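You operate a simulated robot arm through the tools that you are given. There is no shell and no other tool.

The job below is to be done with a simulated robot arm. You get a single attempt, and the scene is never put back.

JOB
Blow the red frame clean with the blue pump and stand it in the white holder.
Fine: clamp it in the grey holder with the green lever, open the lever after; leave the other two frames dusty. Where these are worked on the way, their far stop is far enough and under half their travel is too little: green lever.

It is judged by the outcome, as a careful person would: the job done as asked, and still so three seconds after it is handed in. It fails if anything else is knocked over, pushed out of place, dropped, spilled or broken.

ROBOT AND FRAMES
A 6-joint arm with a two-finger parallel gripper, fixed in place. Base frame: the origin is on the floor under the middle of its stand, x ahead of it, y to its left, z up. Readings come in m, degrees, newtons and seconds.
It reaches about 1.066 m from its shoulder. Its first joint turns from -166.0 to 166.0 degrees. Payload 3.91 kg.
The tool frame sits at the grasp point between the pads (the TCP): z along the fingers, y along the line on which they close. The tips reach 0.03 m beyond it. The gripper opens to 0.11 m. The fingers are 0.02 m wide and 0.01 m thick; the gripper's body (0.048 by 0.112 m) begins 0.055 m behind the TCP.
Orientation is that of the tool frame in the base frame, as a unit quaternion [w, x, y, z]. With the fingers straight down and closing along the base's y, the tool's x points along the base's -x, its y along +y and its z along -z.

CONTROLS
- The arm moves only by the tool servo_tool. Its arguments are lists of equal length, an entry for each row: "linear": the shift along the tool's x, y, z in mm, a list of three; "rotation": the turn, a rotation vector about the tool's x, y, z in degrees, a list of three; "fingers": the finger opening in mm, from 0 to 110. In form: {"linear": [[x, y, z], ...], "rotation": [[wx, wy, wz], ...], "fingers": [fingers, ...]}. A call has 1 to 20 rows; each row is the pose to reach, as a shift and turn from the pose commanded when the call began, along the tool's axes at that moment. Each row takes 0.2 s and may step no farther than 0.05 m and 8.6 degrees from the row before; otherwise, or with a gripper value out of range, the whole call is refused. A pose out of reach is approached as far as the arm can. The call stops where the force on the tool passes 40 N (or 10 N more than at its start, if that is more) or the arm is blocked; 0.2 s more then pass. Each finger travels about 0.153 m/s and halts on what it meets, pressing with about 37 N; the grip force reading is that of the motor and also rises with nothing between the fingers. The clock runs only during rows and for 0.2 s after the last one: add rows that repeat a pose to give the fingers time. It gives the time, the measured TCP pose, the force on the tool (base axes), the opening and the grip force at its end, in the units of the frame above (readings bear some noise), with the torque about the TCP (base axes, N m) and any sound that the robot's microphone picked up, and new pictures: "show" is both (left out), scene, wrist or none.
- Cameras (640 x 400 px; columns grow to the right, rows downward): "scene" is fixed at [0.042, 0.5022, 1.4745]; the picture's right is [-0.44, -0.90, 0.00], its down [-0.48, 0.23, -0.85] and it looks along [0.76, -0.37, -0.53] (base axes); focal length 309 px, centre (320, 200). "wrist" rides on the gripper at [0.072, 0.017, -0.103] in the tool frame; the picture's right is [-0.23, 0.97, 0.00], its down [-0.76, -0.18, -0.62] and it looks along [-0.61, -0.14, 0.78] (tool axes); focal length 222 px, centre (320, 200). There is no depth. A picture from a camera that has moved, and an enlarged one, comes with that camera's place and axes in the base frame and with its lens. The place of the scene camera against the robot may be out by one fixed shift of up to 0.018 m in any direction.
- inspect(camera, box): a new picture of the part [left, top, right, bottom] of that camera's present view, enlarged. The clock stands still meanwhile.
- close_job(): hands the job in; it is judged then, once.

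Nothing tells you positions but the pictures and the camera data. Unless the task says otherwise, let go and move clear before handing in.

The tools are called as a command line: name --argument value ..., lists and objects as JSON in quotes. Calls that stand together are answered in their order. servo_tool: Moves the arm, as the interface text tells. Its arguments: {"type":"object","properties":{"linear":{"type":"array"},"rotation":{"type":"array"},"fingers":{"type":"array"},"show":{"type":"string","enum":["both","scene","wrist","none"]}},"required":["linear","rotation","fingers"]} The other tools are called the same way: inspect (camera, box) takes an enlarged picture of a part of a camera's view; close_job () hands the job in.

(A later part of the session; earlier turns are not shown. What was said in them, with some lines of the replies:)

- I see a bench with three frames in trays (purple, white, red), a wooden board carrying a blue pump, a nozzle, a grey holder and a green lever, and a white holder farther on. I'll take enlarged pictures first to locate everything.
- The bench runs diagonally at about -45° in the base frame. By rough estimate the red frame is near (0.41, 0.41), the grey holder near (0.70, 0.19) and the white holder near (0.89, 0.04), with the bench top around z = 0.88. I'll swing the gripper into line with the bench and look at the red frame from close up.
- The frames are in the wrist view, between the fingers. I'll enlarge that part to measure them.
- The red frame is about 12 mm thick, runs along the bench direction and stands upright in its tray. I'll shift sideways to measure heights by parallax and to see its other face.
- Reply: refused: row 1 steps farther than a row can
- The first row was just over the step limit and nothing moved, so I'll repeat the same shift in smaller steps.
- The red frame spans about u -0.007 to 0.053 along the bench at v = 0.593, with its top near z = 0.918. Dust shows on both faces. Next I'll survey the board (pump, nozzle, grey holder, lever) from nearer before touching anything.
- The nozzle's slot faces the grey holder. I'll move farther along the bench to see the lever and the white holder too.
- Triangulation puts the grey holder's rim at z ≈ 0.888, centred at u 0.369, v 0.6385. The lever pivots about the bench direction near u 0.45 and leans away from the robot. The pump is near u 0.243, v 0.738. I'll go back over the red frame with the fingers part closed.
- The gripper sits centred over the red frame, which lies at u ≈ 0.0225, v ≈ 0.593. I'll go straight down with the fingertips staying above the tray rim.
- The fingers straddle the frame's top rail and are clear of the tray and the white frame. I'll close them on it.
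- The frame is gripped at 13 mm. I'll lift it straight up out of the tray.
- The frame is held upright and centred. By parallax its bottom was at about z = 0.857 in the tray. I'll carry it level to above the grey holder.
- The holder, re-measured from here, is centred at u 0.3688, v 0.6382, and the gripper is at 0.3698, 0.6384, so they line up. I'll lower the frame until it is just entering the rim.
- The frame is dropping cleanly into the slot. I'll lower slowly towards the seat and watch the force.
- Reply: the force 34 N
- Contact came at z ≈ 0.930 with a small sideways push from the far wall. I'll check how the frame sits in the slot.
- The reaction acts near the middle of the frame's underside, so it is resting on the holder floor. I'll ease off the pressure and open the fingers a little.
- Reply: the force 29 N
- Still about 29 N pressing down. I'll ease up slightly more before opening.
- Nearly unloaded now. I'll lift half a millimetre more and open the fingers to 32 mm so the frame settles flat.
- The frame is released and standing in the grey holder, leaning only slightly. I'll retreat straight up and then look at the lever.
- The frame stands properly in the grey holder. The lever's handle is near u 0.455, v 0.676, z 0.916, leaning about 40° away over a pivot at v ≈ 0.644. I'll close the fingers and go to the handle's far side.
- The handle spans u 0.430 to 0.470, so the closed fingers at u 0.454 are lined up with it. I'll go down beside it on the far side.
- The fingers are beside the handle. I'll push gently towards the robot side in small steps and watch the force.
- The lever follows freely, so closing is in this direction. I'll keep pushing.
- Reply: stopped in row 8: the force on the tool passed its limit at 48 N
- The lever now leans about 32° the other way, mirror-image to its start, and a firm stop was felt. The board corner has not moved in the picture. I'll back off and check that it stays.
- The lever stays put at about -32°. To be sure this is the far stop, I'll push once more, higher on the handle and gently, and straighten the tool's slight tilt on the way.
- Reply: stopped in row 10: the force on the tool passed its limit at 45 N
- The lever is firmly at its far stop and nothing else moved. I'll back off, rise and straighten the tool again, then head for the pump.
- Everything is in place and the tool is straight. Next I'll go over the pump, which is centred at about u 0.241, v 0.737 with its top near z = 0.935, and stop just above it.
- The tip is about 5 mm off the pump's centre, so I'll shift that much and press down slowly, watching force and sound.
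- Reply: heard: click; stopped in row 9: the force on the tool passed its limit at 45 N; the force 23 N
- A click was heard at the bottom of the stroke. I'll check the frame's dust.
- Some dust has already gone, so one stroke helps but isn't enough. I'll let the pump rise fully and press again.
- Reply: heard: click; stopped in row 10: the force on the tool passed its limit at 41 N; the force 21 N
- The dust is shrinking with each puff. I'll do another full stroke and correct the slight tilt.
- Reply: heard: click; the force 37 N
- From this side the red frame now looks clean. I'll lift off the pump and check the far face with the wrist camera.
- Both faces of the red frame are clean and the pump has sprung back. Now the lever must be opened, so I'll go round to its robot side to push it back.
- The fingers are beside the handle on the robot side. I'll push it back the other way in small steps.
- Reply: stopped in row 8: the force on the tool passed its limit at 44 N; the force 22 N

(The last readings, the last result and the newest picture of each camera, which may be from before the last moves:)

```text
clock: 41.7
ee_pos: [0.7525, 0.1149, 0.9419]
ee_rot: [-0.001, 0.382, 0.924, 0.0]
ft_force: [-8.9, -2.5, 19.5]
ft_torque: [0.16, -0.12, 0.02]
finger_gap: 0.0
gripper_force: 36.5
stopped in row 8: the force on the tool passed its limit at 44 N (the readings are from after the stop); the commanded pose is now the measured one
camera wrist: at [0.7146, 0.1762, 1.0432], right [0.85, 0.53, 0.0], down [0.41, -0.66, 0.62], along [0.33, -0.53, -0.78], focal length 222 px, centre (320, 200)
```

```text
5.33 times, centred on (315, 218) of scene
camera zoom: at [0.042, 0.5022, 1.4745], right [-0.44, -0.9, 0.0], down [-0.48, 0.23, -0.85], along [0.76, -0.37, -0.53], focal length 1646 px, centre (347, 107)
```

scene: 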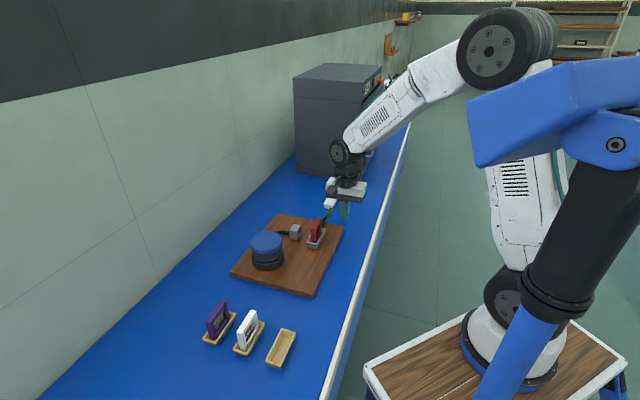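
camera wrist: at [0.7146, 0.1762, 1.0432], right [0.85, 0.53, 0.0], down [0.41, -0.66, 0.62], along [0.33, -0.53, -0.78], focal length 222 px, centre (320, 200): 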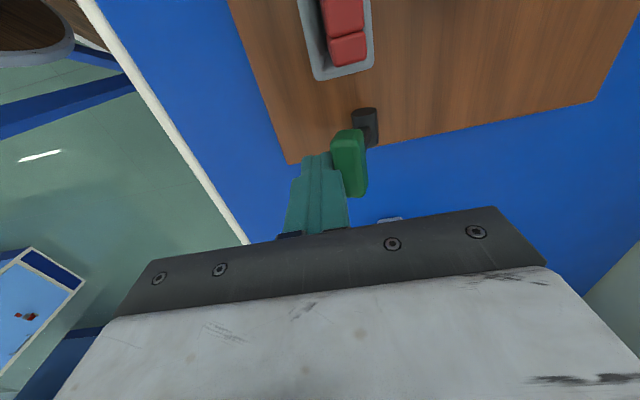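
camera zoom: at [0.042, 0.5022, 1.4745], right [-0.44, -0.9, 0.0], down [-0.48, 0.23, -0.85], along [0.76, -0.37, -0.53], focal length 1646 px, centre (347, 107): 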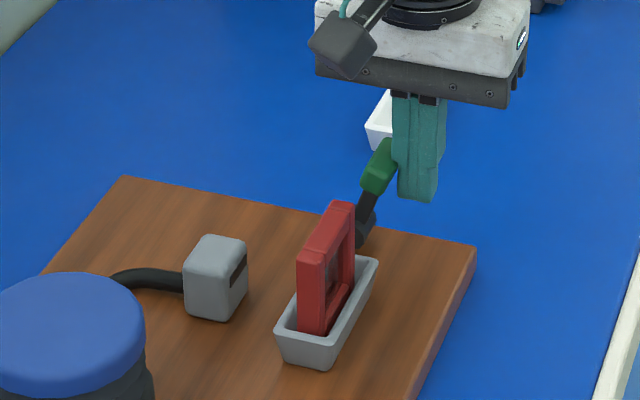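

The handle's corner caught under the step on the finger's outer side and pushed the tool up. I'll back off, drop about 17 mm so the upper part of the finger makes contact as it did before, and push again.

servo_tool --linear '[[0, -7, 0], [0, -15, 0], [0, -15, 8], [0, -15, 16.5]]' --rotation '[[0, 0, 0], [0, 0, 0], [0, 0, 0], [0, 0, 0]]' --fingers '[0, 0, 0, 0]' --show "wrist"

inspect --camera "scene" --box '[280, 180, 350, 255]'

```text
clock: 42.7
ee_pos: [0.7424, 0.1031, 0.9215]
ee_rot: [0.0, 0.383, 0.924, 0.0]
ft_force: [-0.7, -0.3, -0.4]
ft_torque: [0.03, 0.01, -0.01]
finger_gap: 0.0003
gripper_force: 36.9
camera wrist: at [0.7046, 0.1653, 1.0247], right [0.85, 0.53, 0.0], down [0.41, -0.66, 0.62], along [0.33, -0.53, -0.78], focal length 222 px, centre (320, 200)
```

wrist: 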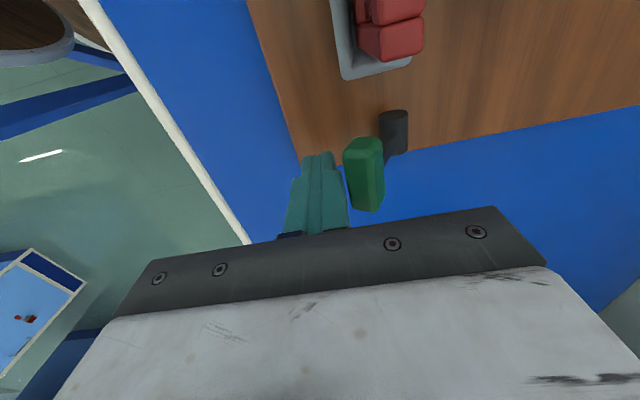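

```text
5.33 times, centred on (315, 218) of scene
camera zoom: at [0.042, 0.5022, 1.4745], right [-0.44, -0.9, 0.0], down [-0.48, 0.23, -0.85], along [0.76, -0.37, -0.53], focal length 1646 px, centre (347, 107)
```

zoom: 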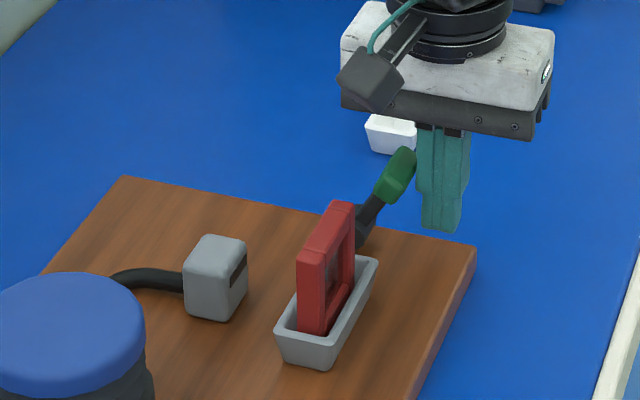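

The lever fell back to its closed stop, so it tips over centre. The fingers are lower now, and I'll push it across.

servo_tool --linear '[[0, 4, 0], [0, 8, 0], [0, 12, 0], [0, 16, 0], [0, 20, 0], [0, 24, 0], [0, 28, 0], [0, 32, 0]]' --rotation '[[0, 0, 0], [0, 0, 0], [0, 0, 0], [0, 0, 0], [0, 0, 0], [0, 0, 0], [0, 0, 0], [0, 0, 0]]' --fingers '[0, 0, 0, 0, 0, 0, 0, 0]' --show "wrist"

inspect --camera "scene" --box '[280, 180, 350, 255]'

```text
clock: 44.5
ee_pos: [0.7652, 0.1248, 0.9224]
ee_rot: [0.0, 0.383, 0.924, 0.001]
ft_force: [0.6, -0.2, 0.2]
ft_torque: [0.0, 0.01, 0.02]
finger_gap: 0.0
gripper_force: 36.9
camera wrist: at [0.7275, 0.1883, 1.0252], right [0.85, 0.53, 0.0], down [0.41, -0.67, 0.62], along [0.33, -0.53, -0.78], focal length 222 px, centre (320, 200)
```

wrist: 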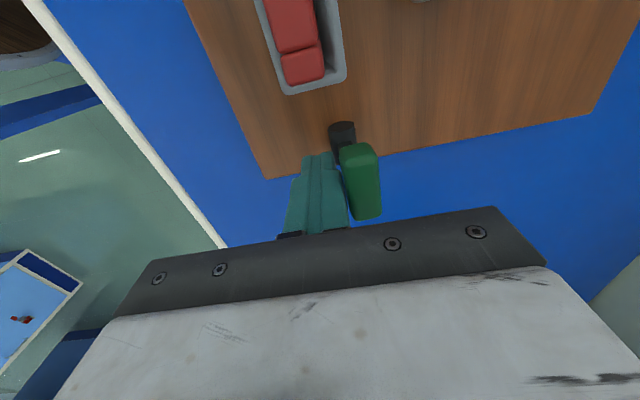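

```text
5.33 times, centred on (315, 218) of scene
camera zoom: at [0.042, 0.5022, 1.4745], right [-0.44, -0.9, 0.0], down [-0.48, 0.23, -0.85], along [0.76, -0.37, -0.53], focal length 1646 px, centre (347, 107)
```

zoom: 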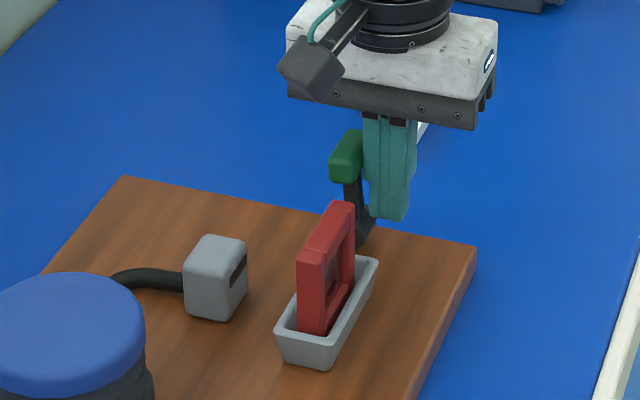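

It's past vertical with no resistance. I'll keep on to the open stop in smaller steps.

servo_tool --linear '[[0, 3, 0], [0, 6, 0], [0, 8, 0], [0, 10, 0], [0, 12, 0], [0, 13.5, 0], [0, 15, 0]]' --rotation '[[0, 0, 0], [0, 0, 0], [0, 0, 0], [0, 0, 0], [0, 0, 0], [0, 0, 0], [0, 0, 0]]' --fingers '[0, 0, 0, 0, 0, 0, 0]' --show "wrist"

inspect --camera "scene" --box '[280, 180, 350, 255]'

```text
clock: 45.8
ee_pos: [0.7712, 0.1319, 0.9219]
ee_rot: [-0.003, 0.383, 0.924, -0.002]
ft_force: [-14.1, -14.6, 17.3]
ft_torque: [-0.29, 0.29, 0.12]
finger_gap: 0.0
gripper_force: 36.7
stopped in row 6: the force on the tool passed its limit at 44 N (the readings are from after the stop); the commanded pose is now the measured one
camera wrist: at [0.7341, 0.1945, 1.0263], right [0.85, 0.53, -0.01], down [0.42, -0.66, 0.62], along [0.33, -0.53, -0.78], focal length 222 px, centre (320, 200)
```

wrist: 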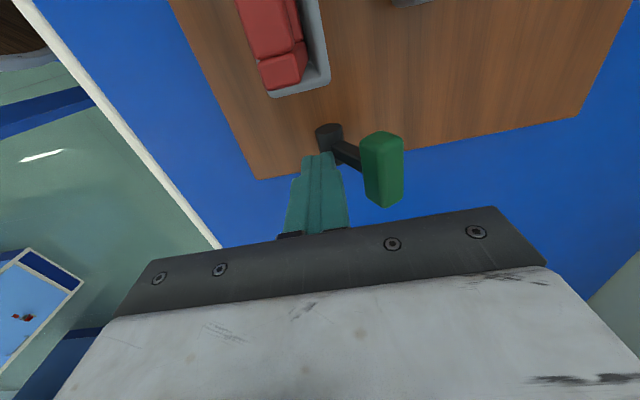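

```text
5.33 times, centred on (315, 218) of scene
camera zoom: at [0.042, 0.5022, 1.4745], right [-0.44, -0.9, 0.0], down [-0.48, 0.23, -0.85], along [0.76, -0.37, -0.53], focal length 1646 px, centre (347, 107)
```

zoom: 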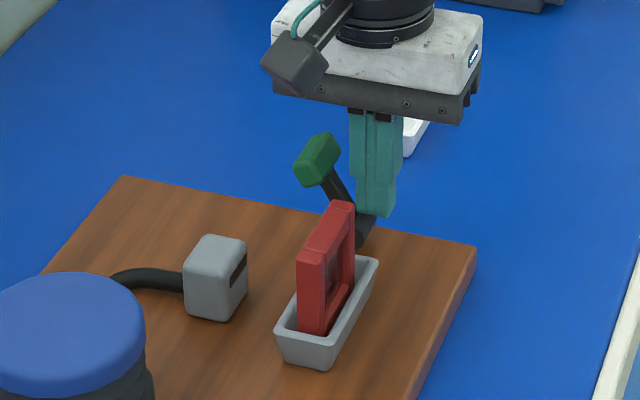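

The lever is back at its original open position and the board is unmoved. I'll back away and rise.

servo_tool --linear '[[0, -4, 0], [0, -8, -3], [0, -12, -20], [0, -12, -50], [0, -12, -90], [40, -12, -120], [80, -12, -120]]' --rotation '[[0, 0, 0], [-0.3, -0.2, 0], [-0.3, -0.2, 0], [-0.3, -0.2, 0], [-0.3, -0.2, 0], [-0.3, -0.2, 0], [-0.3, -0.2, 0]]' --fingers '[0, 0, 0, 0, 0, 20, 40]'

inspect --camera "scene" --box '[280, 180, 350, 255]'

inspect --camera "wrist" --box '[260, 40, 420, 220]'

```text
clock: 47.4
ee_pos: [0.7064, 0.1817, 1.042]
ee_rot: [0.001, 0.383, 0.924, 0.0]
ft_force: [-0.1, -0.9, -1.1]
ft_torque: [0.02, 0.04, -0.01]
finger_gap: 0.0398
gripper_force: 0.0
camera wrist: at [0.6695, 0.2435, 1.1444], right [0.85, 0.53, 0.0], down [0.41, -0.66, 0.62], along [0.33, -0.53, -0.78], focal length 222 px, centre (320, 200)
```

scene: 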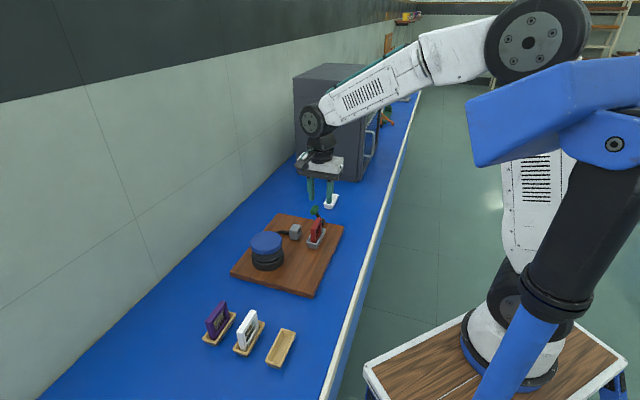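
wrist: 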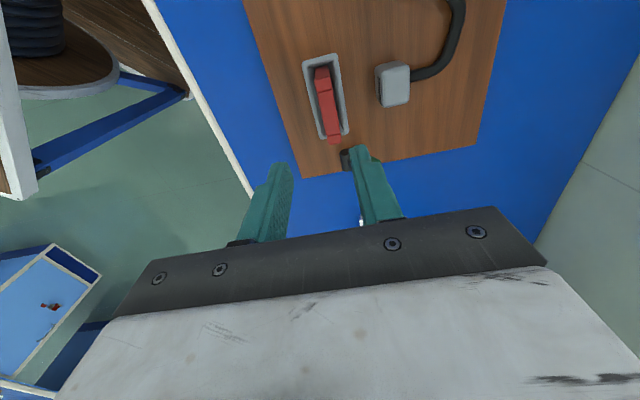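

```text
5.33 times, centred on (315, 218) of scene
camera zoom: at [0.042, 0.5022, 1.4745], right [-0.44, -0.9, 0.0], down [-0.48, 0.23, -0.85], along [0.76, -0.37, -0.53], focal length 1646 px, centre (347, 107)
```

zoom: 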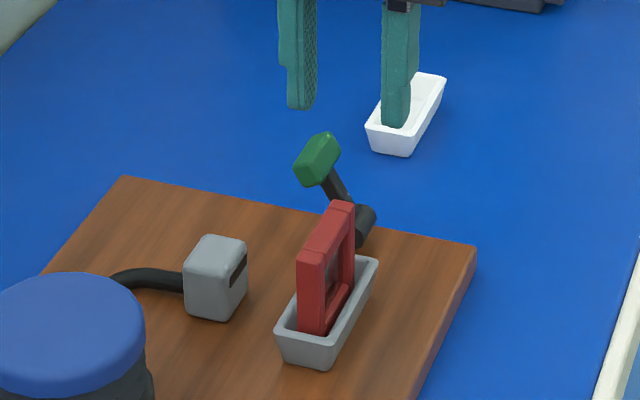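

```text
2.22 times, centred on (340, 130) of wrist
camera zoom: at [0.6695, 0.2435, 1.1444], right [0.85, 0.53, 0.0], down [0.41, -0.66, 0.62], along [0.33, -0.53, -0.78], focal length 494 px, centre (276, 356)
```

zoom: 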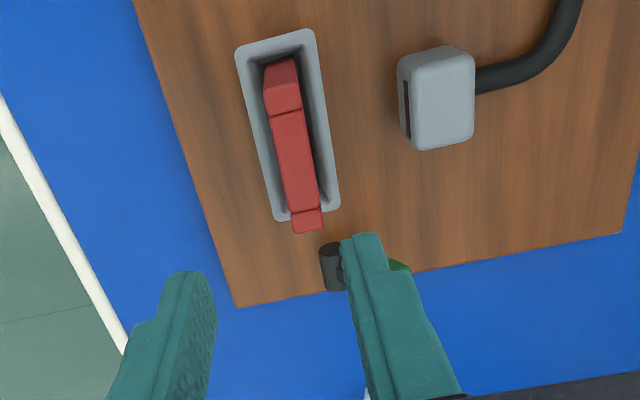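

The lever is open and the frame stands free in the grey holder. Before picking it up I'll measure the white holder from nearby.

servo_tool --linear '[[-43, 10, 0], [-86, 20, 0], [-130, 30, 0]]' --rotation '[[0, 0, 0], [0, 0, 0], [0, 0, 0]]' --fingers '[60, 85, 110]' --show "wrist"

inspect --camera "wrist" --box '[250, 100, 410, 240]'

```text
clock: 48.1
ee_pos: [0.8199, 0.1105, 1.0419]
ee_rot: [0.001, 0.381, 0.924, 0.0]
ft_force: [-0.1, -0.1, -0.5]
ft_torque: [0.0, 0.03, 0.0]
finger_gap: 0.1104
gripper_force: 0.1
camera wrist: at [0.783, 0.1731, 1.1458], right [0.85, 0.53, 0.0], down [0.41, -0.66, 0.62], along [0.33, -0.53, -0.78], focal length 222 px, centre (320, 200)
```

wrist: 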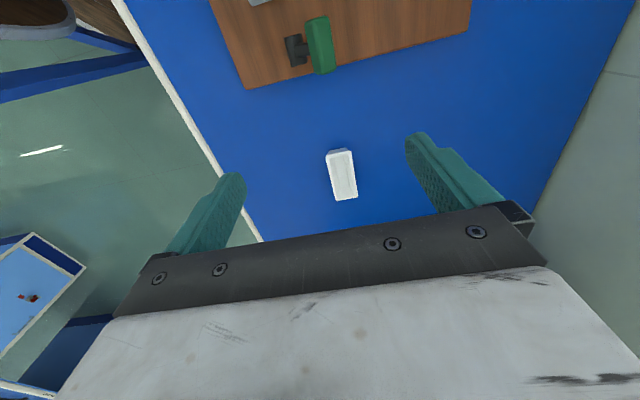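

```text
2.86 times, centred on (330, 170) of wrist
camera zoom: at [0.783, 0.1731, 1.1458], right [0.85, 0.53, 0.0], down [0.41, -0.66, 0.62], along [0.33, -0.53, -0.78], focal length 635 px, centre (291, 286)
```

zoom: 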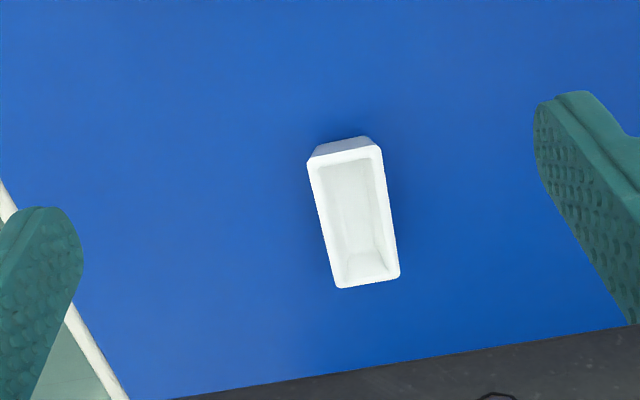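

The white holder is the same size as the others, centred at u 0.6117, v 0.6678, with its rim near z = 0.873 and lined up with the bench. I'll go back over the red frame, now at about u 0.367, v 0.6385, and descend to grasp it.

servo_tool --linear '[[44.9, -6.5, 0], [89.8, -13, 0], [134.6, -19.4, 0], [134.6, -19.4, 0], [134.6, -19.4, 25], [134.6, -19.4, 50]]' --rotation '[[0, 0, 0], [0, 0, 0], [0, 0, 0], [0, 0, 0], [0, 0, 0], [0, 0, 0]]' --fingers '[90, 65, 40, 38, 38, 38]' --show "wrist"

inspect --camera "wrist" --box '[250, 40, 390, 220]'

```text
clock: 49.5
ee_pos: [0.712, 0.1922, 0.9911]
ee_rot: [0.002, 0.383, 0.924, 0.001]
ft_force: [-0.6, 0.9, -0.6]
ft_torque: [0.0, 0.0, 0.01]
finger_gap: 0.0379
gripper_force: 0.1
camera wrist: at [0.6744, 0.2548, 1.0948], right [0.85, 0.53, 0.0], down [0.41, -0.66, 0.62], along [0.33, -0.53, -0.78], focal length 222 px, centre (320, 200)
```

wrist: 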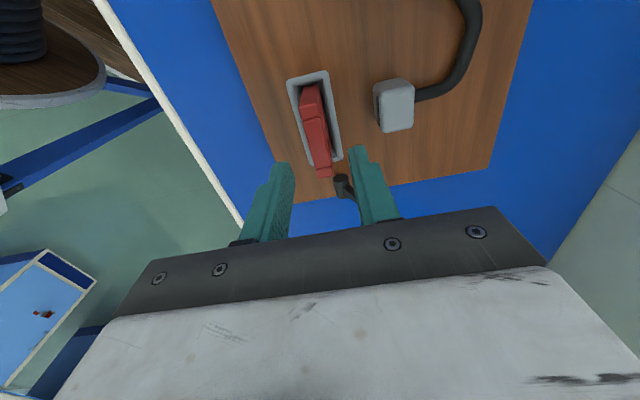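

```text
2.22 times, centred on (320, 130) of wrist
camera zoom: at [0.6744, 0.2548, 1.0948], right [0.85, 0.53, 0.0], down [0.41, -0.66, 0.62], along [0.33, -0.53, -0.78], focal length 494 px, centre (320, 356)
```

zoom: 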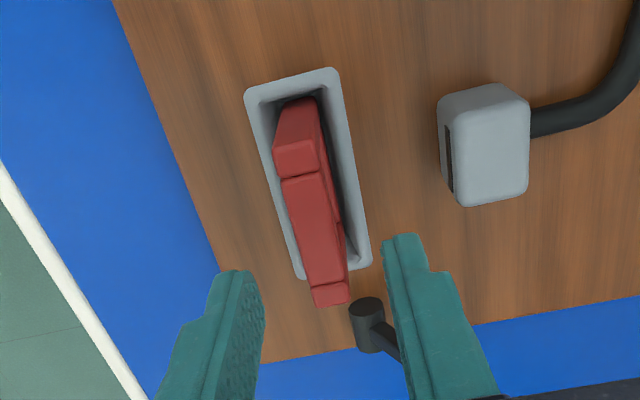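

The gripper is centred over the frame. I'll lower it to the same grip height as before.

servo_tool --linear '[[0, 0, 20], [0, 0, 40], [0, 0, 55], [0, 0, 61]]' --rotation '[[0, 0, 0], [0, 0, 0], [0, 0, 0], [0, 0, 0]]' --fingers '[38, 38, 38, 38]' --show "wrist"

inspect --camera "scene" --box '[280, 190, 350, 260]'

```text
clock: 50.5
ee_pos: [0.7121, 0.1917, 0.93]
ee_rot: [0.001, 0.382, 0.924, 0.0]
ft_force: [0.1, -0.8, -0.4]
ft_torque: [-0.01, 0.02, -0.01]
finger_gap: 0.0379
gripper_force: 0.1
camera wrist: at [0.6743, 0.2547, 1.0337], right [0.85, 0.53, 0.0], down [0.41, -0.66, 0.62], along [0.33, -0.53, -0.78], focal length 222 px, centre (320, 200)
```

wrist: 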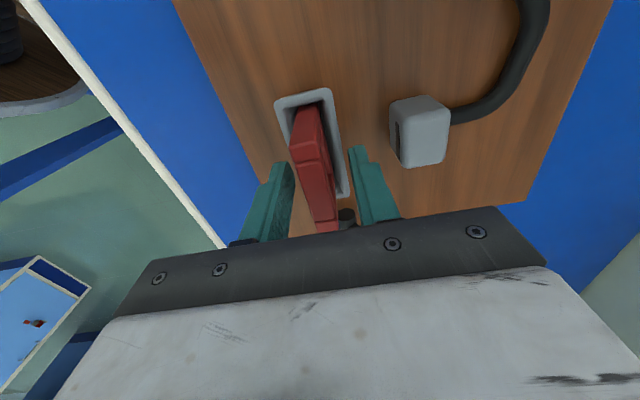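

```text
5.71 times, centred on (315, 225) of scene
camera zoom: at [0.042, 0.5022, 1.4745], right [-0.44, -0.9, 0.0], down [-0.48, 0.23, -0.85], along [0.76, -0.37, -0.53], focal length 1764 px, centre (349, 57)
```

zoom: 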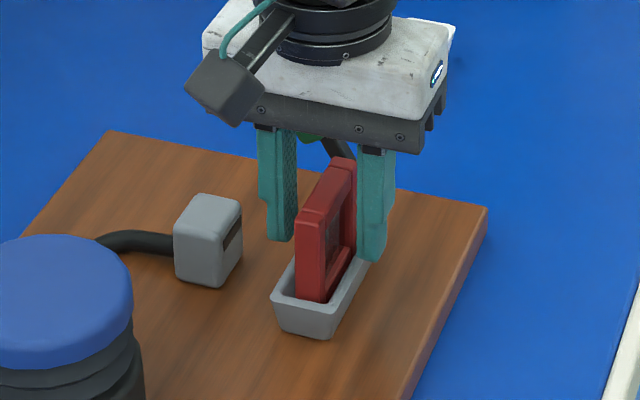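

The fingers straddle the top rail. I'll close on it and lift.

servo_tool --linear '[[0, 0, 0], [0, 0, 0], [0, 0, 0], [0, 0, 0], [0, 0, 0]]' --rotation '[[0, 0, 0], [0, 0, 0], [0, 0, 0], [0, 0, 0], [0, 0, 0]]' --fingers '[26, 14, 8, 8, 8]' --show "none"

```text
clock: 51.8
ee_pos: [0.7108, 0.1925, 0.9313]
ee_rot: [0.002, 0.383, 0.924, 0.001]
ft_force: [-0.3, -0.8, -0.3]
ft_torque: [0.01, 0.01, 0.01]
finger_gap: 0.0132
gripper_force: 37.4
```

servo_tool --linear '[[0, 0, -8], [0, 0, -20], [0, 0, -45], [0, 0, -80], [0, 0, -110]]' --rotation '[[0, 0, 0], [0, 0, 0], [0, 0, 0], [0, 0, 0], [0, 0, 0]]' --fingers '[8, 8, 8, 8, 8]'

inspect --camera "wrist" --box '[250, 40, 390, 240]'

inspect --camera "scene" --box '[280, 170, 350, 260]'

```text
clock: 53.0
ee_pos: [0.7121, 0.1931, 1.041]
ee_rot: [0.001, 0.382, 0.924, 0.0]
ft_force: [0.4, 0.8, -0.2]
ft_torque: [-0.03, 0.01, 0.01]
finger_gap: 0.013
gripper_force: 36.6
camera wrist: at [0.6736, 0.2555, 1.1436], right [0.85, 0.53, 0.0], down [0.41, -0.66, 0.62], along [0.33, -0.53, -0.78], focal length 222 px, centre (320, 200)
```

scene: 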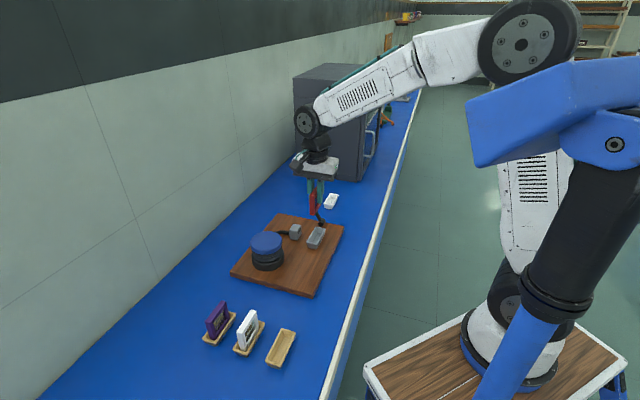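
wrist: 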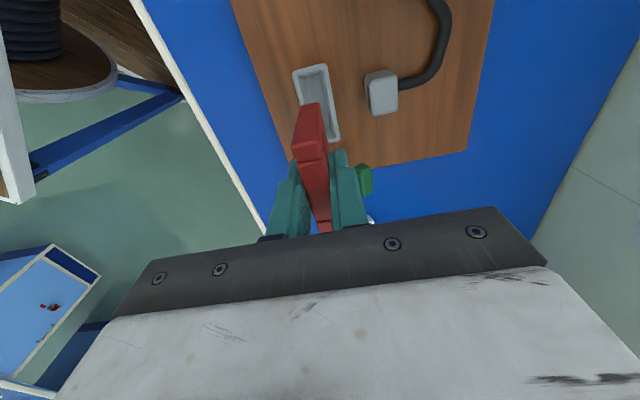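

```text
2.00 times, centred on (320, 140) of wrist
camera zoom: at [0.6736, 0.2555, 1.1436], right [0.85, 0.53, 0.0], down [0.41, -0.66, 0.62], along [0.33, -0.53, -0.78], focal length 444 px, centre (320, 320)
```

zoom: 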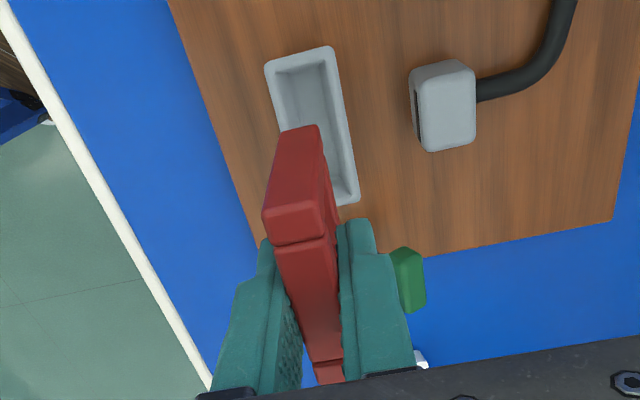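

```text
4.44 times, centred on (315, 215) of scene
camera zoom: at [0.042, 0.5022, 1.4745], right [-0.44, -0.9, 0.0], down [-0.48, 0.23, -0.85], along [0.76, -0.37, -0.53], focal length 1372 px, centre (342, 133)
```

zoom: 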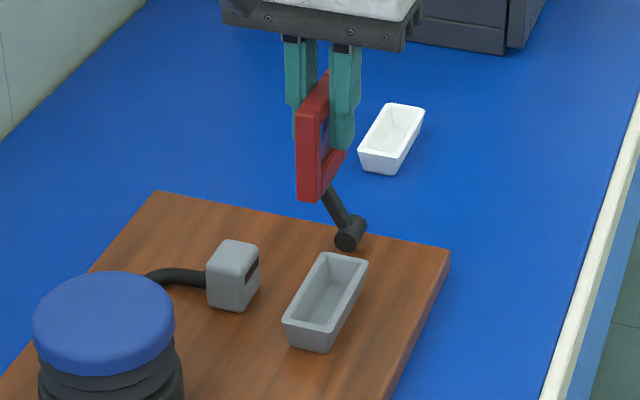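

The red frame is held and clear, and the lever, holder and pump are undisturbed. I'll carry it level to above the white holder.

servo_tool --linear '[[-40.8, 4.7, 0], [-81.6, 9.4, 0], [-122.4, 14.1, 0], [-163.2, 18.9, 0], [-204, 23.6, 0], [-244.7, 28.3, 0], [-244.7, 28.3, 0]]' --rotation '[[0, 0, 0], [0, 0, 0], [0, 0, 0], [0, 0, 0], [0, 0, 0], [0, 0, 0], [0, 0, 0]]' --fingers '[8, 8, 8, 8, 8, 8, 8]'

inspect --camera "wrist" --box '[250, 40, 390, 240]'

inspect --camera "scene" --box '[280, 140, 370, 230]'

```text
clock: 54.5
ee_pos: [0.9044, 0.0393, 1.04]
ee_rot: [0.001, 0.383, 0.924, 0.0]
ft_force: [0.7, 0.0, -0.7]
ft_torque: [0.0, 0.01, 0.0]
finger_gap: 0.0133
gripper_force: 36.7
camera wrist: at [0.8662, 0.1011, 1.144], right [0.85, 0.53, 0.0], down [0.41, -0.66, 0.62], along [0.33, -0.53, -0.78], focal length 222 px, centre (320, 200)
```

scene: 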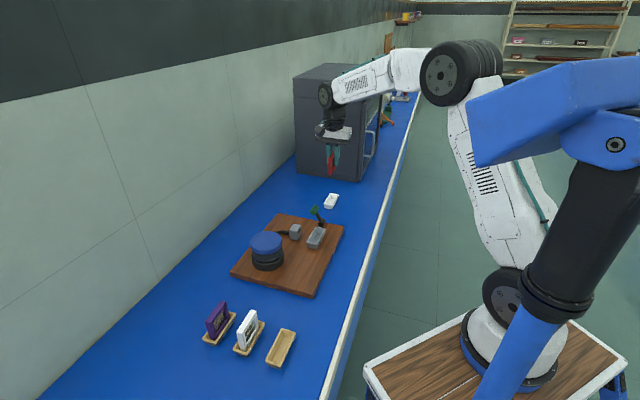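
wrist: 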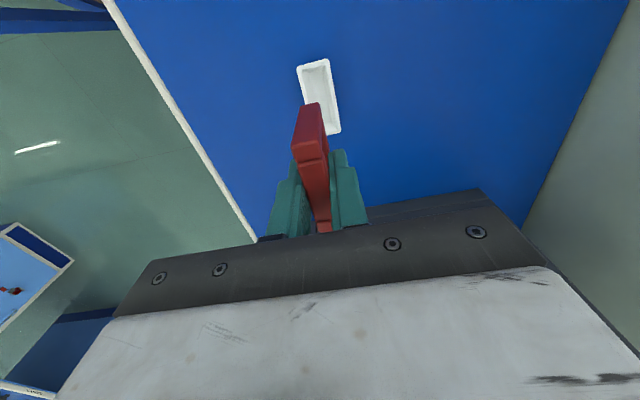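

```text
2.00 times, centred on (320, 140) of wrist
camera zoom: at [0.8662, 0.1011, 1.144], right [0.85, 0.53, 0.0], down [0.41, -0.66, 0.62], along [0.33, -0.53, -0.78], focal length 444 px, centre (320, 320)
```

zoom: 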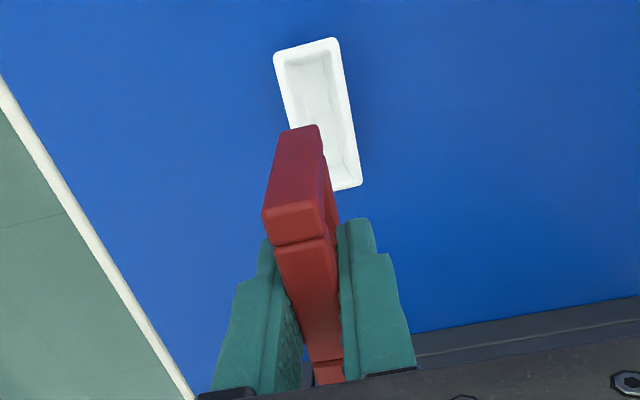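

```text
4.44 times, centred on (325, 185) of scene
camera zoom: at [0.042, 0.5022, 1.4745], right [-0.44, -0.9, 0.0], down [-0.48, 0.23, -0.85], along [0.76, -0.37, -0.53], focal length 1372 px, centre (298, 267)
```

zoom: 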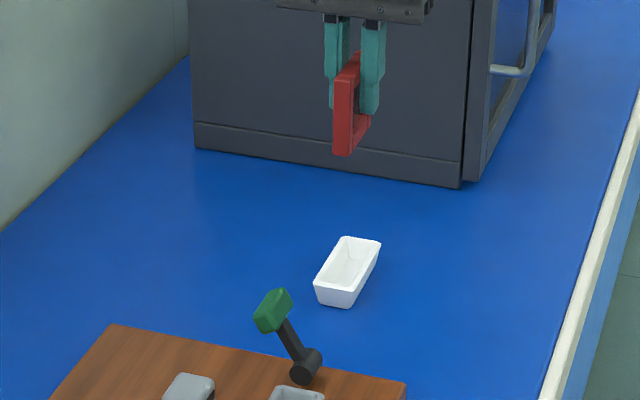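

The holder is centred at u 0.612, v 0.668 and the frame is at 0.6117, 0.667, so they match. I'll lower to just above the rim.

servo_tool --linear '[[0, 0.5, 25], [0, 0.5, 50], [0, 0.5, 75], [0, 0.5, 98]]' --rotation '[[0, 0, 0], [0, 0, 0], [0, 0, 0], [0, 0, 0]]' --fingers '[8, 8, 8, 8]' --show "wrist"

inspect --camera "wrist" --box '[250, 40, 390, 200]'

inspect --camera "scene" --box '[300, 160, 370, 230]'

```text
clock: 55.5
ee_pos: [0.9058, 0.0396, 0.9439]
ee_rot: [0.001, 0.383, 0.924, 0.001]
ft_force: [-0.3, 0.0, -0.6]
ft_torque: [0.0, 0.01, 0.02]
finger_gap: 0.0131
gripper_force: 37.4
camera wrist: at [0.8676, 0.102, 1.0466], right [0.85, 0.53, 0.0], down [0.41, -0.66, 0.62], along [0.33, -0.53, -0.78], focal length 222 px, centre (320, 200)
```

wrist: 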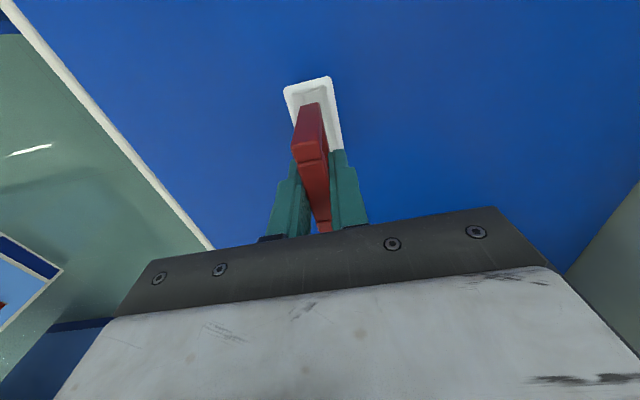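

```text
2.50 times, centred on (320, 120) of wrist
camera zoom: at [0.8676, 0.102, 1.0466], right [0.85, 0.53, 0.0], down [0.41, -0.66, 0.62], along [0.33, -0.53, -0.78], focal length 555 px, centre (320, 400)
```

zoom: 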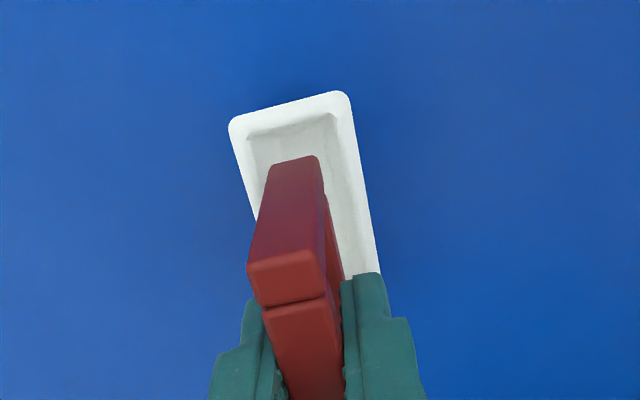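

```text
5.71 times, centred on (335, 195) of scene
camera zoom: at [0.042, 0.5022, 1.4745], right [-0.44, -0.9, 0.0], down [-0.48, 0.23, -0.85], along [0.76, -0.37, -0.53], focal length 1764 px, centre (234, 229)
```

zoom: 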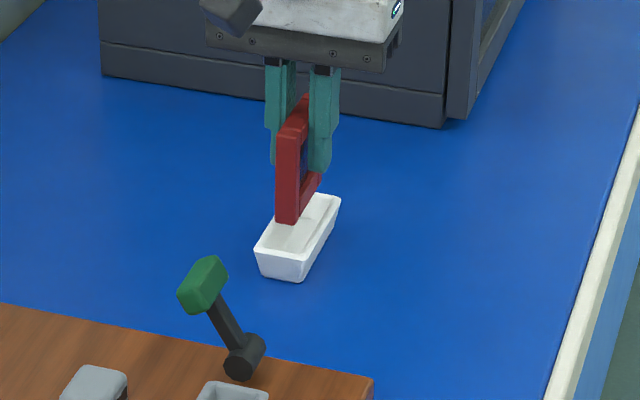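

The frame is lined up above the slot. I'll lower it in and slow down near the floor.

servo_tool --linear '[[0, 0, 6], [0, 0, 12], [0, 0, 17], [0, 0, 21], [0, 0, 24], [0, 0, 26]]' --rotation '[[0, 0, 0], [0, 0, 0], [0, 0, 0], [0, 0, 0], [0, 0, 0], [0, 0, 0]]' --fingers '[8, 8, 8, 8, 8, 8]' --show "wrist"

inspect --camera "scene" --box '[300, 160, 370, 230]'

```text
clock: 57.0
ee_pos: [0.9054, 0.0385, 0.9171]
ee_rot: [0.002, 0.383, 0.924, 0.0]
ft_force: [0.7, 0.5, -1.3]
ft_torque: [0.0, 0.01, -0.01]
finger_gap: 0.013
gripper_force: 36.9
camera wrist: at [0.8678, 0.1018, 1.0203], right [0.85, 0.53, 0.0], down [0.41, -0.66, 0.62], along [0.33, -0.53, -0.78], focal length 222 px, centre (320, 200)
```

wrist: 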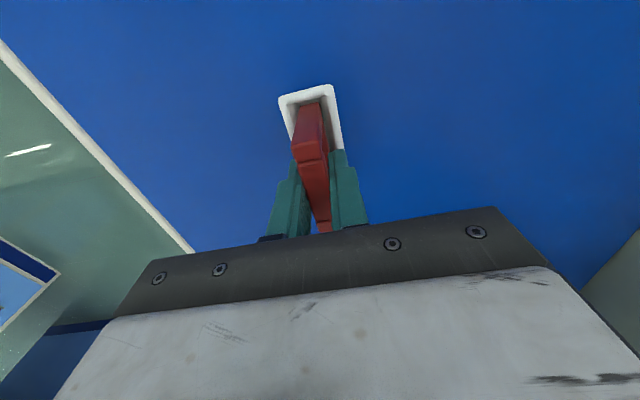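

```text
5.71 times, centred on (335, 195) of scene
camera zoom: at [0.042, 0.5022, 1.4745], right [-0.44, -0.9, 0.0], down [-0.48, 0.23, -0.85], along [0.76, -0.37, -0.53], focal length 1764 px, centre (234, 229)
```

zoom: 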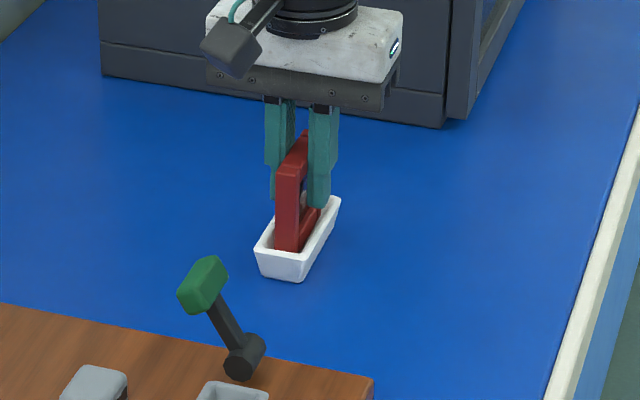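

No contact yet. I'll go down a millimetre or so at a time until it touches.

servo_tool --linear '[[0, 0, 1], [0, 0, 2], [0, 0, 2.5]]' --rotation '[[0, 0, 0], [0, 0, 0], [0, 0, 0]]' --fingers '[8, 8, 8]' --show "none"

```text
clock: 57.8
ee_pos: [0.9053, 0.0402, 0.9144]
ee_rot: [0.001, 0.384, 0.923, -0.001]
ft_force: [-0.1, 0.0, -0.9]
ft_torque: [0.0, -0.03, -0.02]
finger_gap: 0.013
gripper_force: 36.6
```

servo_tool --linear '[[0, 0, 0.8], [0, 0, 1.6], [0, 0, 2.2]]' --rotation '[[0, 0, 0], [0, 0, 0], [0, 0, 0]]' --fingers '[8, 8, 8]' --show "none"

```text
clock: 58.5
ee_pos: [0.9051, 0.0392, 0.9113]
ee_rot: [0.001, 0.383, 0.924, 0.001]
ft_force: [-0.2, 0.4, -1.0]
ft_torque: [-0.01, 0.01, -0.03]
finger_gap: 0.0132
gripper_force: 36.7
```

servo_tool --linear '[[0, 0, 0.7], [0, 0, 1.4], [0, 0, 2.0]]' --rotation '[[0, 0, 0], [0, 0, 0], [0, 0, 0]]' --fingers '[8, 8, 8]' --show "wrist"

inspect --camera "wrist" --box '[260, 70, 370, 190]'

inspect --camera "scene" --box '[310, 170, 360, 220]'

```text
clock: 59.4
ee_pos: [0.9058, 0.0391, 0.9105]
ee_rot: [0.001, 0.382, 0.924, 0.0]
ft_force: [0.2, 0.6, 0.0]
ft_torque: [0.01, 0.03, 0.0]
finger_gap: 0.0132
gripper_force: 37.1
camera wrist: at [0.8678, 0.102, 1.0137], right [0.85, 0.53, 0.0], down [0.41, -0.66, 0.62], along [0.33, -0.53, -0.78], focal length 222 px, centre (320, 200)
```

wrist: 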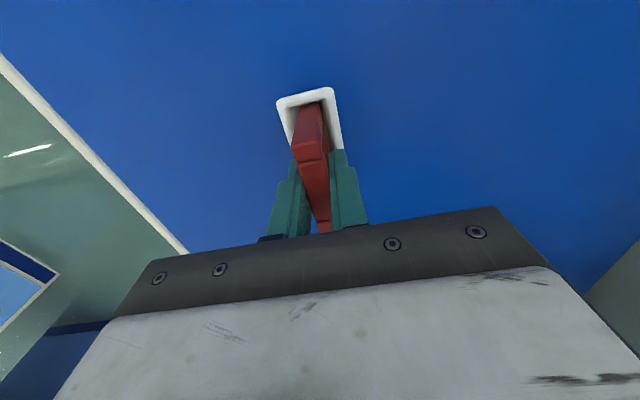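

```text
3.33 times, centred on (315, 130) of wrist
camera zoom: at [0.8678, 0.102, 1.0137], right [0.85, 0.53, 0.0], down [0.41, -0.66, 0.62], along [0.33, -0.53, -0.78], focal length 740 px, centre (337, 433)
```

zoom: 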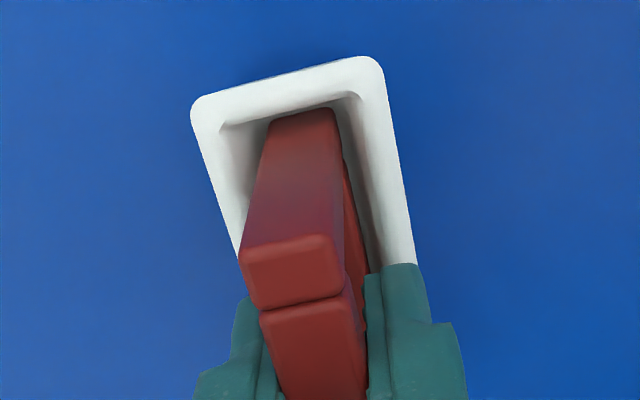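

```text
8.00 times, centred on (335, 195) of scene
camera zoom: at [0.042, 0.5022, 1.4745], right [-0.44, -0.9, 0.0], down [-0.48, 0.23, -0.85], along [0.76, -0.37, -0.53], focal length 2469 px, centre (200, 240)
```

zoom: 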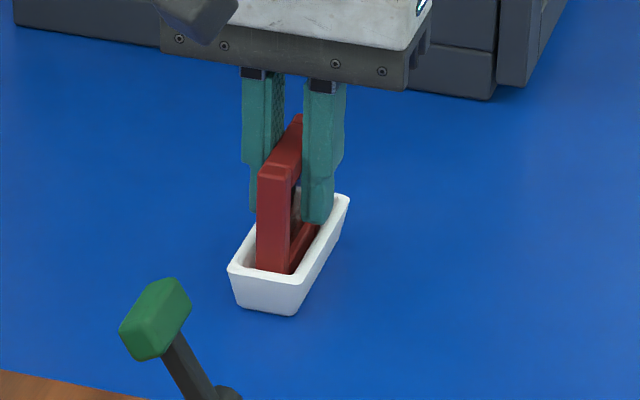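

Very close now. I'll keep easing down.

servo_tool --linear '[[0, 0, 0.7], [0, 0, 1.4], [0, 0, 2.0]]' --rotation '[[0, 0, 0], [0, 0, 0], [0, 0, 0]]' --fingers '[8, 8, 8]' --show "none"

```text
clock: 60.1
ee_pos: [0.9041, 0.0394, 0.9099]
ee_rot: [0.003, 0.383, 0.924, 0.001]
ft_force: [-1.7, -0.6, 17.9]
ft_torque: [0.12, 0.23, 0.0]
finger_gap: 0.0133
gripper_force: 37.4
```

It's on the floor with 18 N and almost no side force. I'll ease off and open the fingers.

servo_tool --linear '[[0, 0, -0.7], [0, 0, -0.7], [0, 0, -0.7], [0, 0, -0.7], [0, 0, -0.7], [0, 0, -0.7]]' --rotation '[[0, 0, 0], [0, 0, 0], [0, 0, 0], [0, 0, 0], [0, 0, 0], [0, 0, 0]]' --fingers '[8, 12, 18, 26, 34, 34]' --show "wrist"

inspect --camera "wrist" --box '[260, 70, 370, 190]'

inspect --camera "scene" --box '[310, 170, 360, 220]'

```text
clock: 61.5
ee_pos: [0.9062, 0.0402, 0.9079]
ee_rot: [0.002, 0.383, 0.924, 0.0]
ft_force: [-0.8, 0.6, -0.4]
ft_torque: [0.04, 0.02, 0.01]
finger_gap: 0.034
gripper_force: 0.1
camera wrist: at [0.8678, 0.1021, 1.0124], right [0.85, 0.53, 0.0], down [0.41, -0.66, 0.62], along [0.33, -0.53, -0.78], focal length 222 px, centre (320, 200)
```

wrist: 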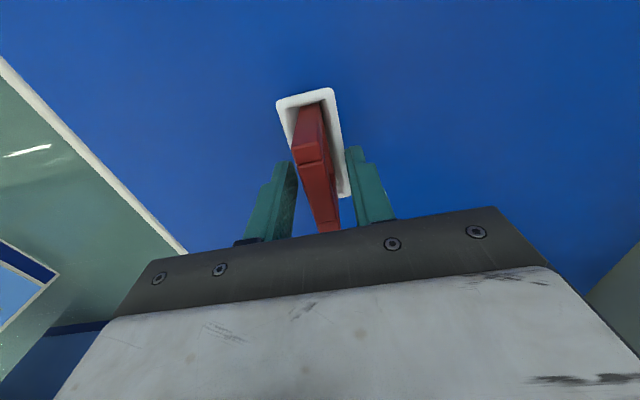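

```text
3.33 times, centred on (315, 130) of wrist
camera zoom: at [0.8678, 0.1021, 1.0124], right [0.85, 0.53, 0.0], down [0.41, -0.66, 0.62], along [0.33, -0.53, -0.78], focal length 740 px, centre (337, 433)
```

zoom: 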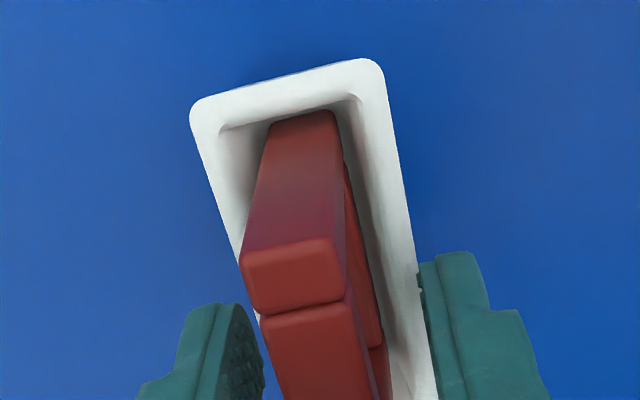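

```text
8.00 times, centred on (335, 195) of scene
camera zoom: at [0.042, 0.5022, 1.4745], right [-0.44, -0.9, 0.0], down [-0.48, 0.23, -0.85], along [0.76, -0.37, -0.53], focal length 2469 px, centre (200, 240)
```

zoom: 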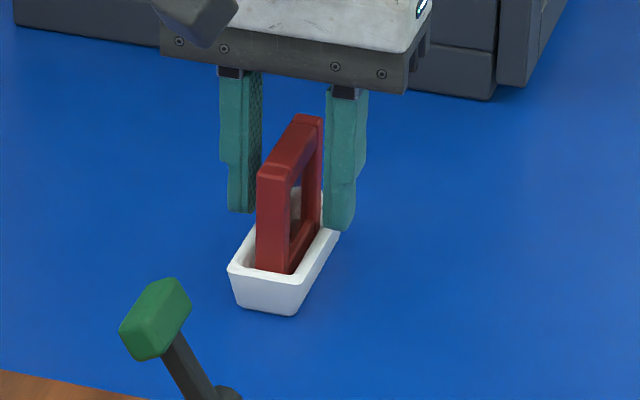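

The frame stands in the white holder. I'll rise straight up and move clear.

servo_tool --linear '[[0, 0, -12], [0, 0, -30], [0, 0, -60], [0, 0, -100], [0, 0, -145], [0, 0, -190]]' --rotation '[[0, 0, 0], [0, 0, 0], [0, 0, 0], [0, 0, 0], [0, 0, 0], [0, 0, 0]]' --fingers '[34, 34, 34, 34, 34, 34]'

inspect --camera "scene" --box '[310, 170, 360, 220]'

inspect --camera "scene" --box '[190, 180, 360, 380]'

inspect --camera "wrist" --box '[260, 40, 380, 180]'

```text
clock: 63.0
ee_pos: [0.9056, 0.0405, 1.1002]
ee_rot: [0.0, 0.382, 0.924, 0.001]
ft_force: [1.2, -0.6, -1.2]
ft_torque: [-0.01, 0.02, -0.03]
finger_gap: 0.034
gripper_force: 0.1
camera wrist: at [0.8681, 0.1024, 1.2031], right [0.85, 0.53, 0.0], down [0.41, -0.66, 0.62], along [0.33, -0.53, -0.78], focal length 222 px, centre (320, 200)
```

scene: 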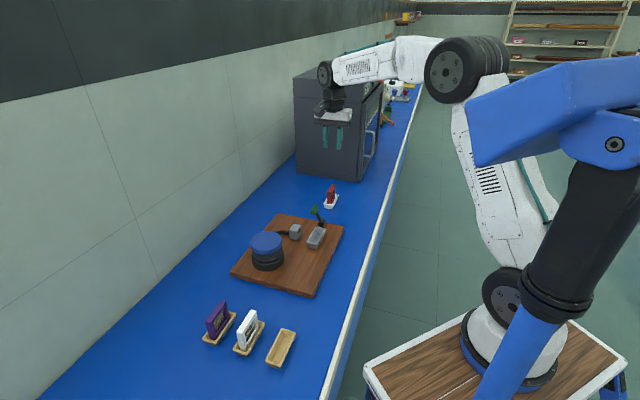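
wrist: 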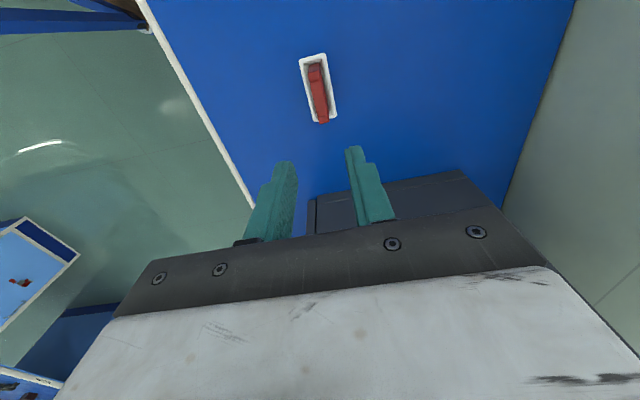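

```text
8.00 times, centred on (335, 195) of scene
camera zoom: at [0.042, 0.5022, 1.4745], right [-0.44, -0.9, 0.0], down [-0.48, 0.23, -0.85], along [0.76, -0.37, -0.53], focal length 2469 px, centre (200, 240)
```

zoom: 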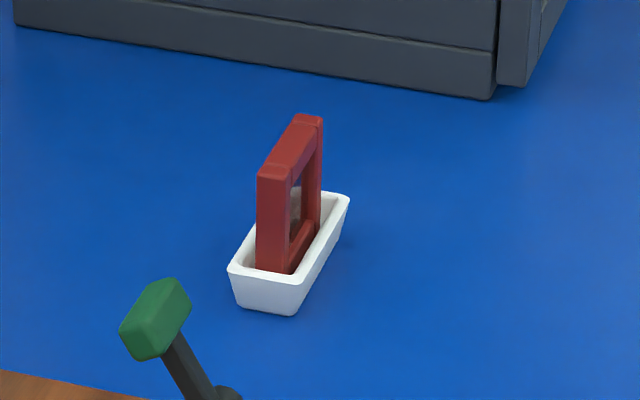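

```text
2.00 times, centred on (275, 280) of scene
camera zoom: at [0.042, 0.5022, 1.4745], right [-0.44, -0.9, 0.0], down [-0.48, 0.23, -0.85], along [0.76, -0.37, -0.53], focal length 617 px, centre (410, 40)
```

zoom: 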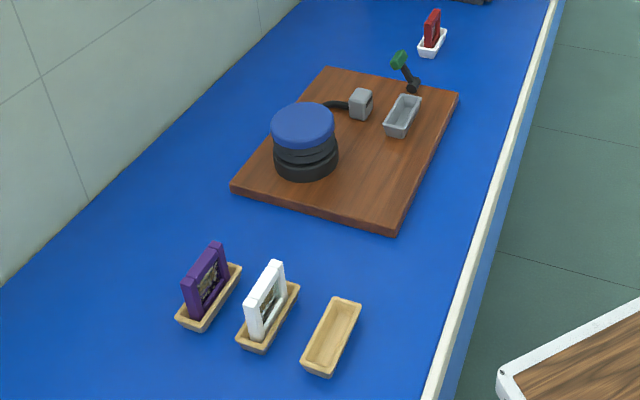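

```text
2.86 times, centred on (320, 110) of wrist
camera zoom: at [0.8681, 0.1024, 1.2031], right [0.85, 0.53, 0.0], down [0.41, -0.66, 0.62], along [0.33, -0.53, -0.78], focal length 635 px, centre (320, 457)
```

zoom: 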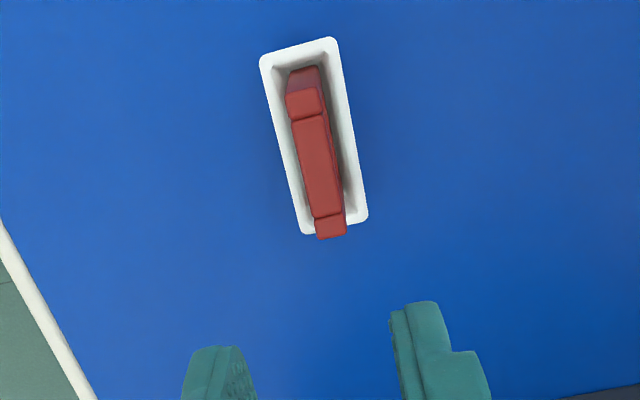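

The red frame stands in the white holder, the lever is open, and the other two frames are still dusty in their trays. I'll take one closer look at the glass from the side before handing in.

servo_tool --linear '[[10, 30, 15], [20, 60, 30], [30, 95, 45]]' --rotation '[[0, 0, 0], [0, 0, 0], [0, 0, 0]]' --fingers '[34, 34, 34]' --show "wrist"

inspect --camera "wrist" --box '[215, 80, 285, 180]'

inspect --camera "scene" --box '[322, 180, 347, 210]'

```text
clock: 63.8
ee_pos: [0.9511, 0.1279, 1.0546]
ee_rot: [0.002, 0.384, 0.923, 0.001]
ft_force: [0.2, -0.5, 1.2]
ft_torque: [0.02, -0.04, 0.0]
finger_gap: 0.0341
gripper_force: 0.0
camera wrist: at [0.9137, 0.19, 1.1581], right [0.85, 0.53, 0.0], down [0.41, -0.66, 0.62], along [0.33, -0.53, -0.78], focal length 222 px, centre (320, 200)
```

wrist: 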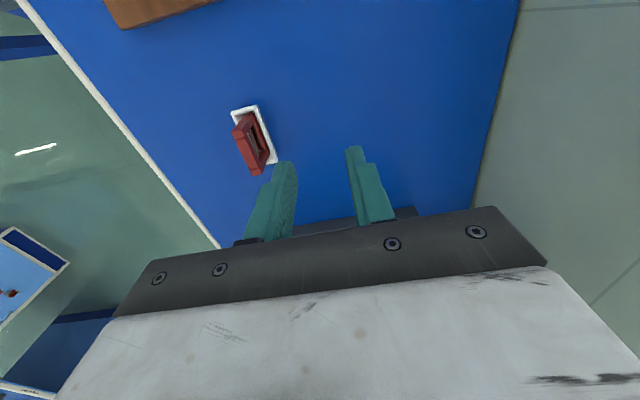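

```text
4.00 times, centred on (250, 130) of wrist
camera zoom: at [0.9137, 0.19, 1.1581], right [0.85, 0.53, 0.0], down [0.41, -0.66, 0.62], along [0.33, -0.53, -0.78], focal length 888 px, centre (600, 480)
```

zoom: 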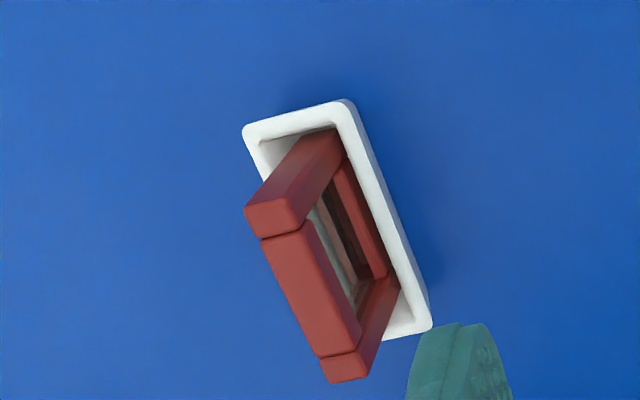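

```text
13.33 times, centred on (334, 195) of scene
camera zoom: at [0.042, 0.5022, 1.4745], right [-0.44, -0.9, 0.0], down [-0.48, 0.23, -0.85], along [0.76, -0.37, -0.53], focal length 4116 px, centre (127, 267)
```

zoom: 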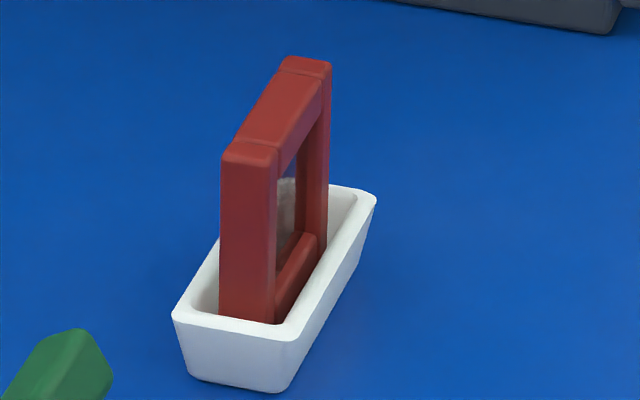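

The glass is clear on both sides; the pale patch is just the holder's rim seen through it. The gripper is open and well clear, so I'm handing the job in.

close_job

```text
The job is handed in.
```

The job is handed in. The red frame is blown clean and standing in the white holder, and the gripper was well clear when I closed the job.

- **Clamping:** I stood the frame in the grey holder and pushed the green lever to its far stop, confirming the stop with a second push. It needed two tries to open afterwards, because the handle first caught on a finger. It is now back at its original open position.
- **Cleaning:** It took three full strokes of the blue pump. After that I could see no specks on either face of the glass.
- **Everything else:** The white and purple frames are still dusty in their trays. In the last pictures nothing had been knocked over or visibly shifted, and the pump had sprung back up.
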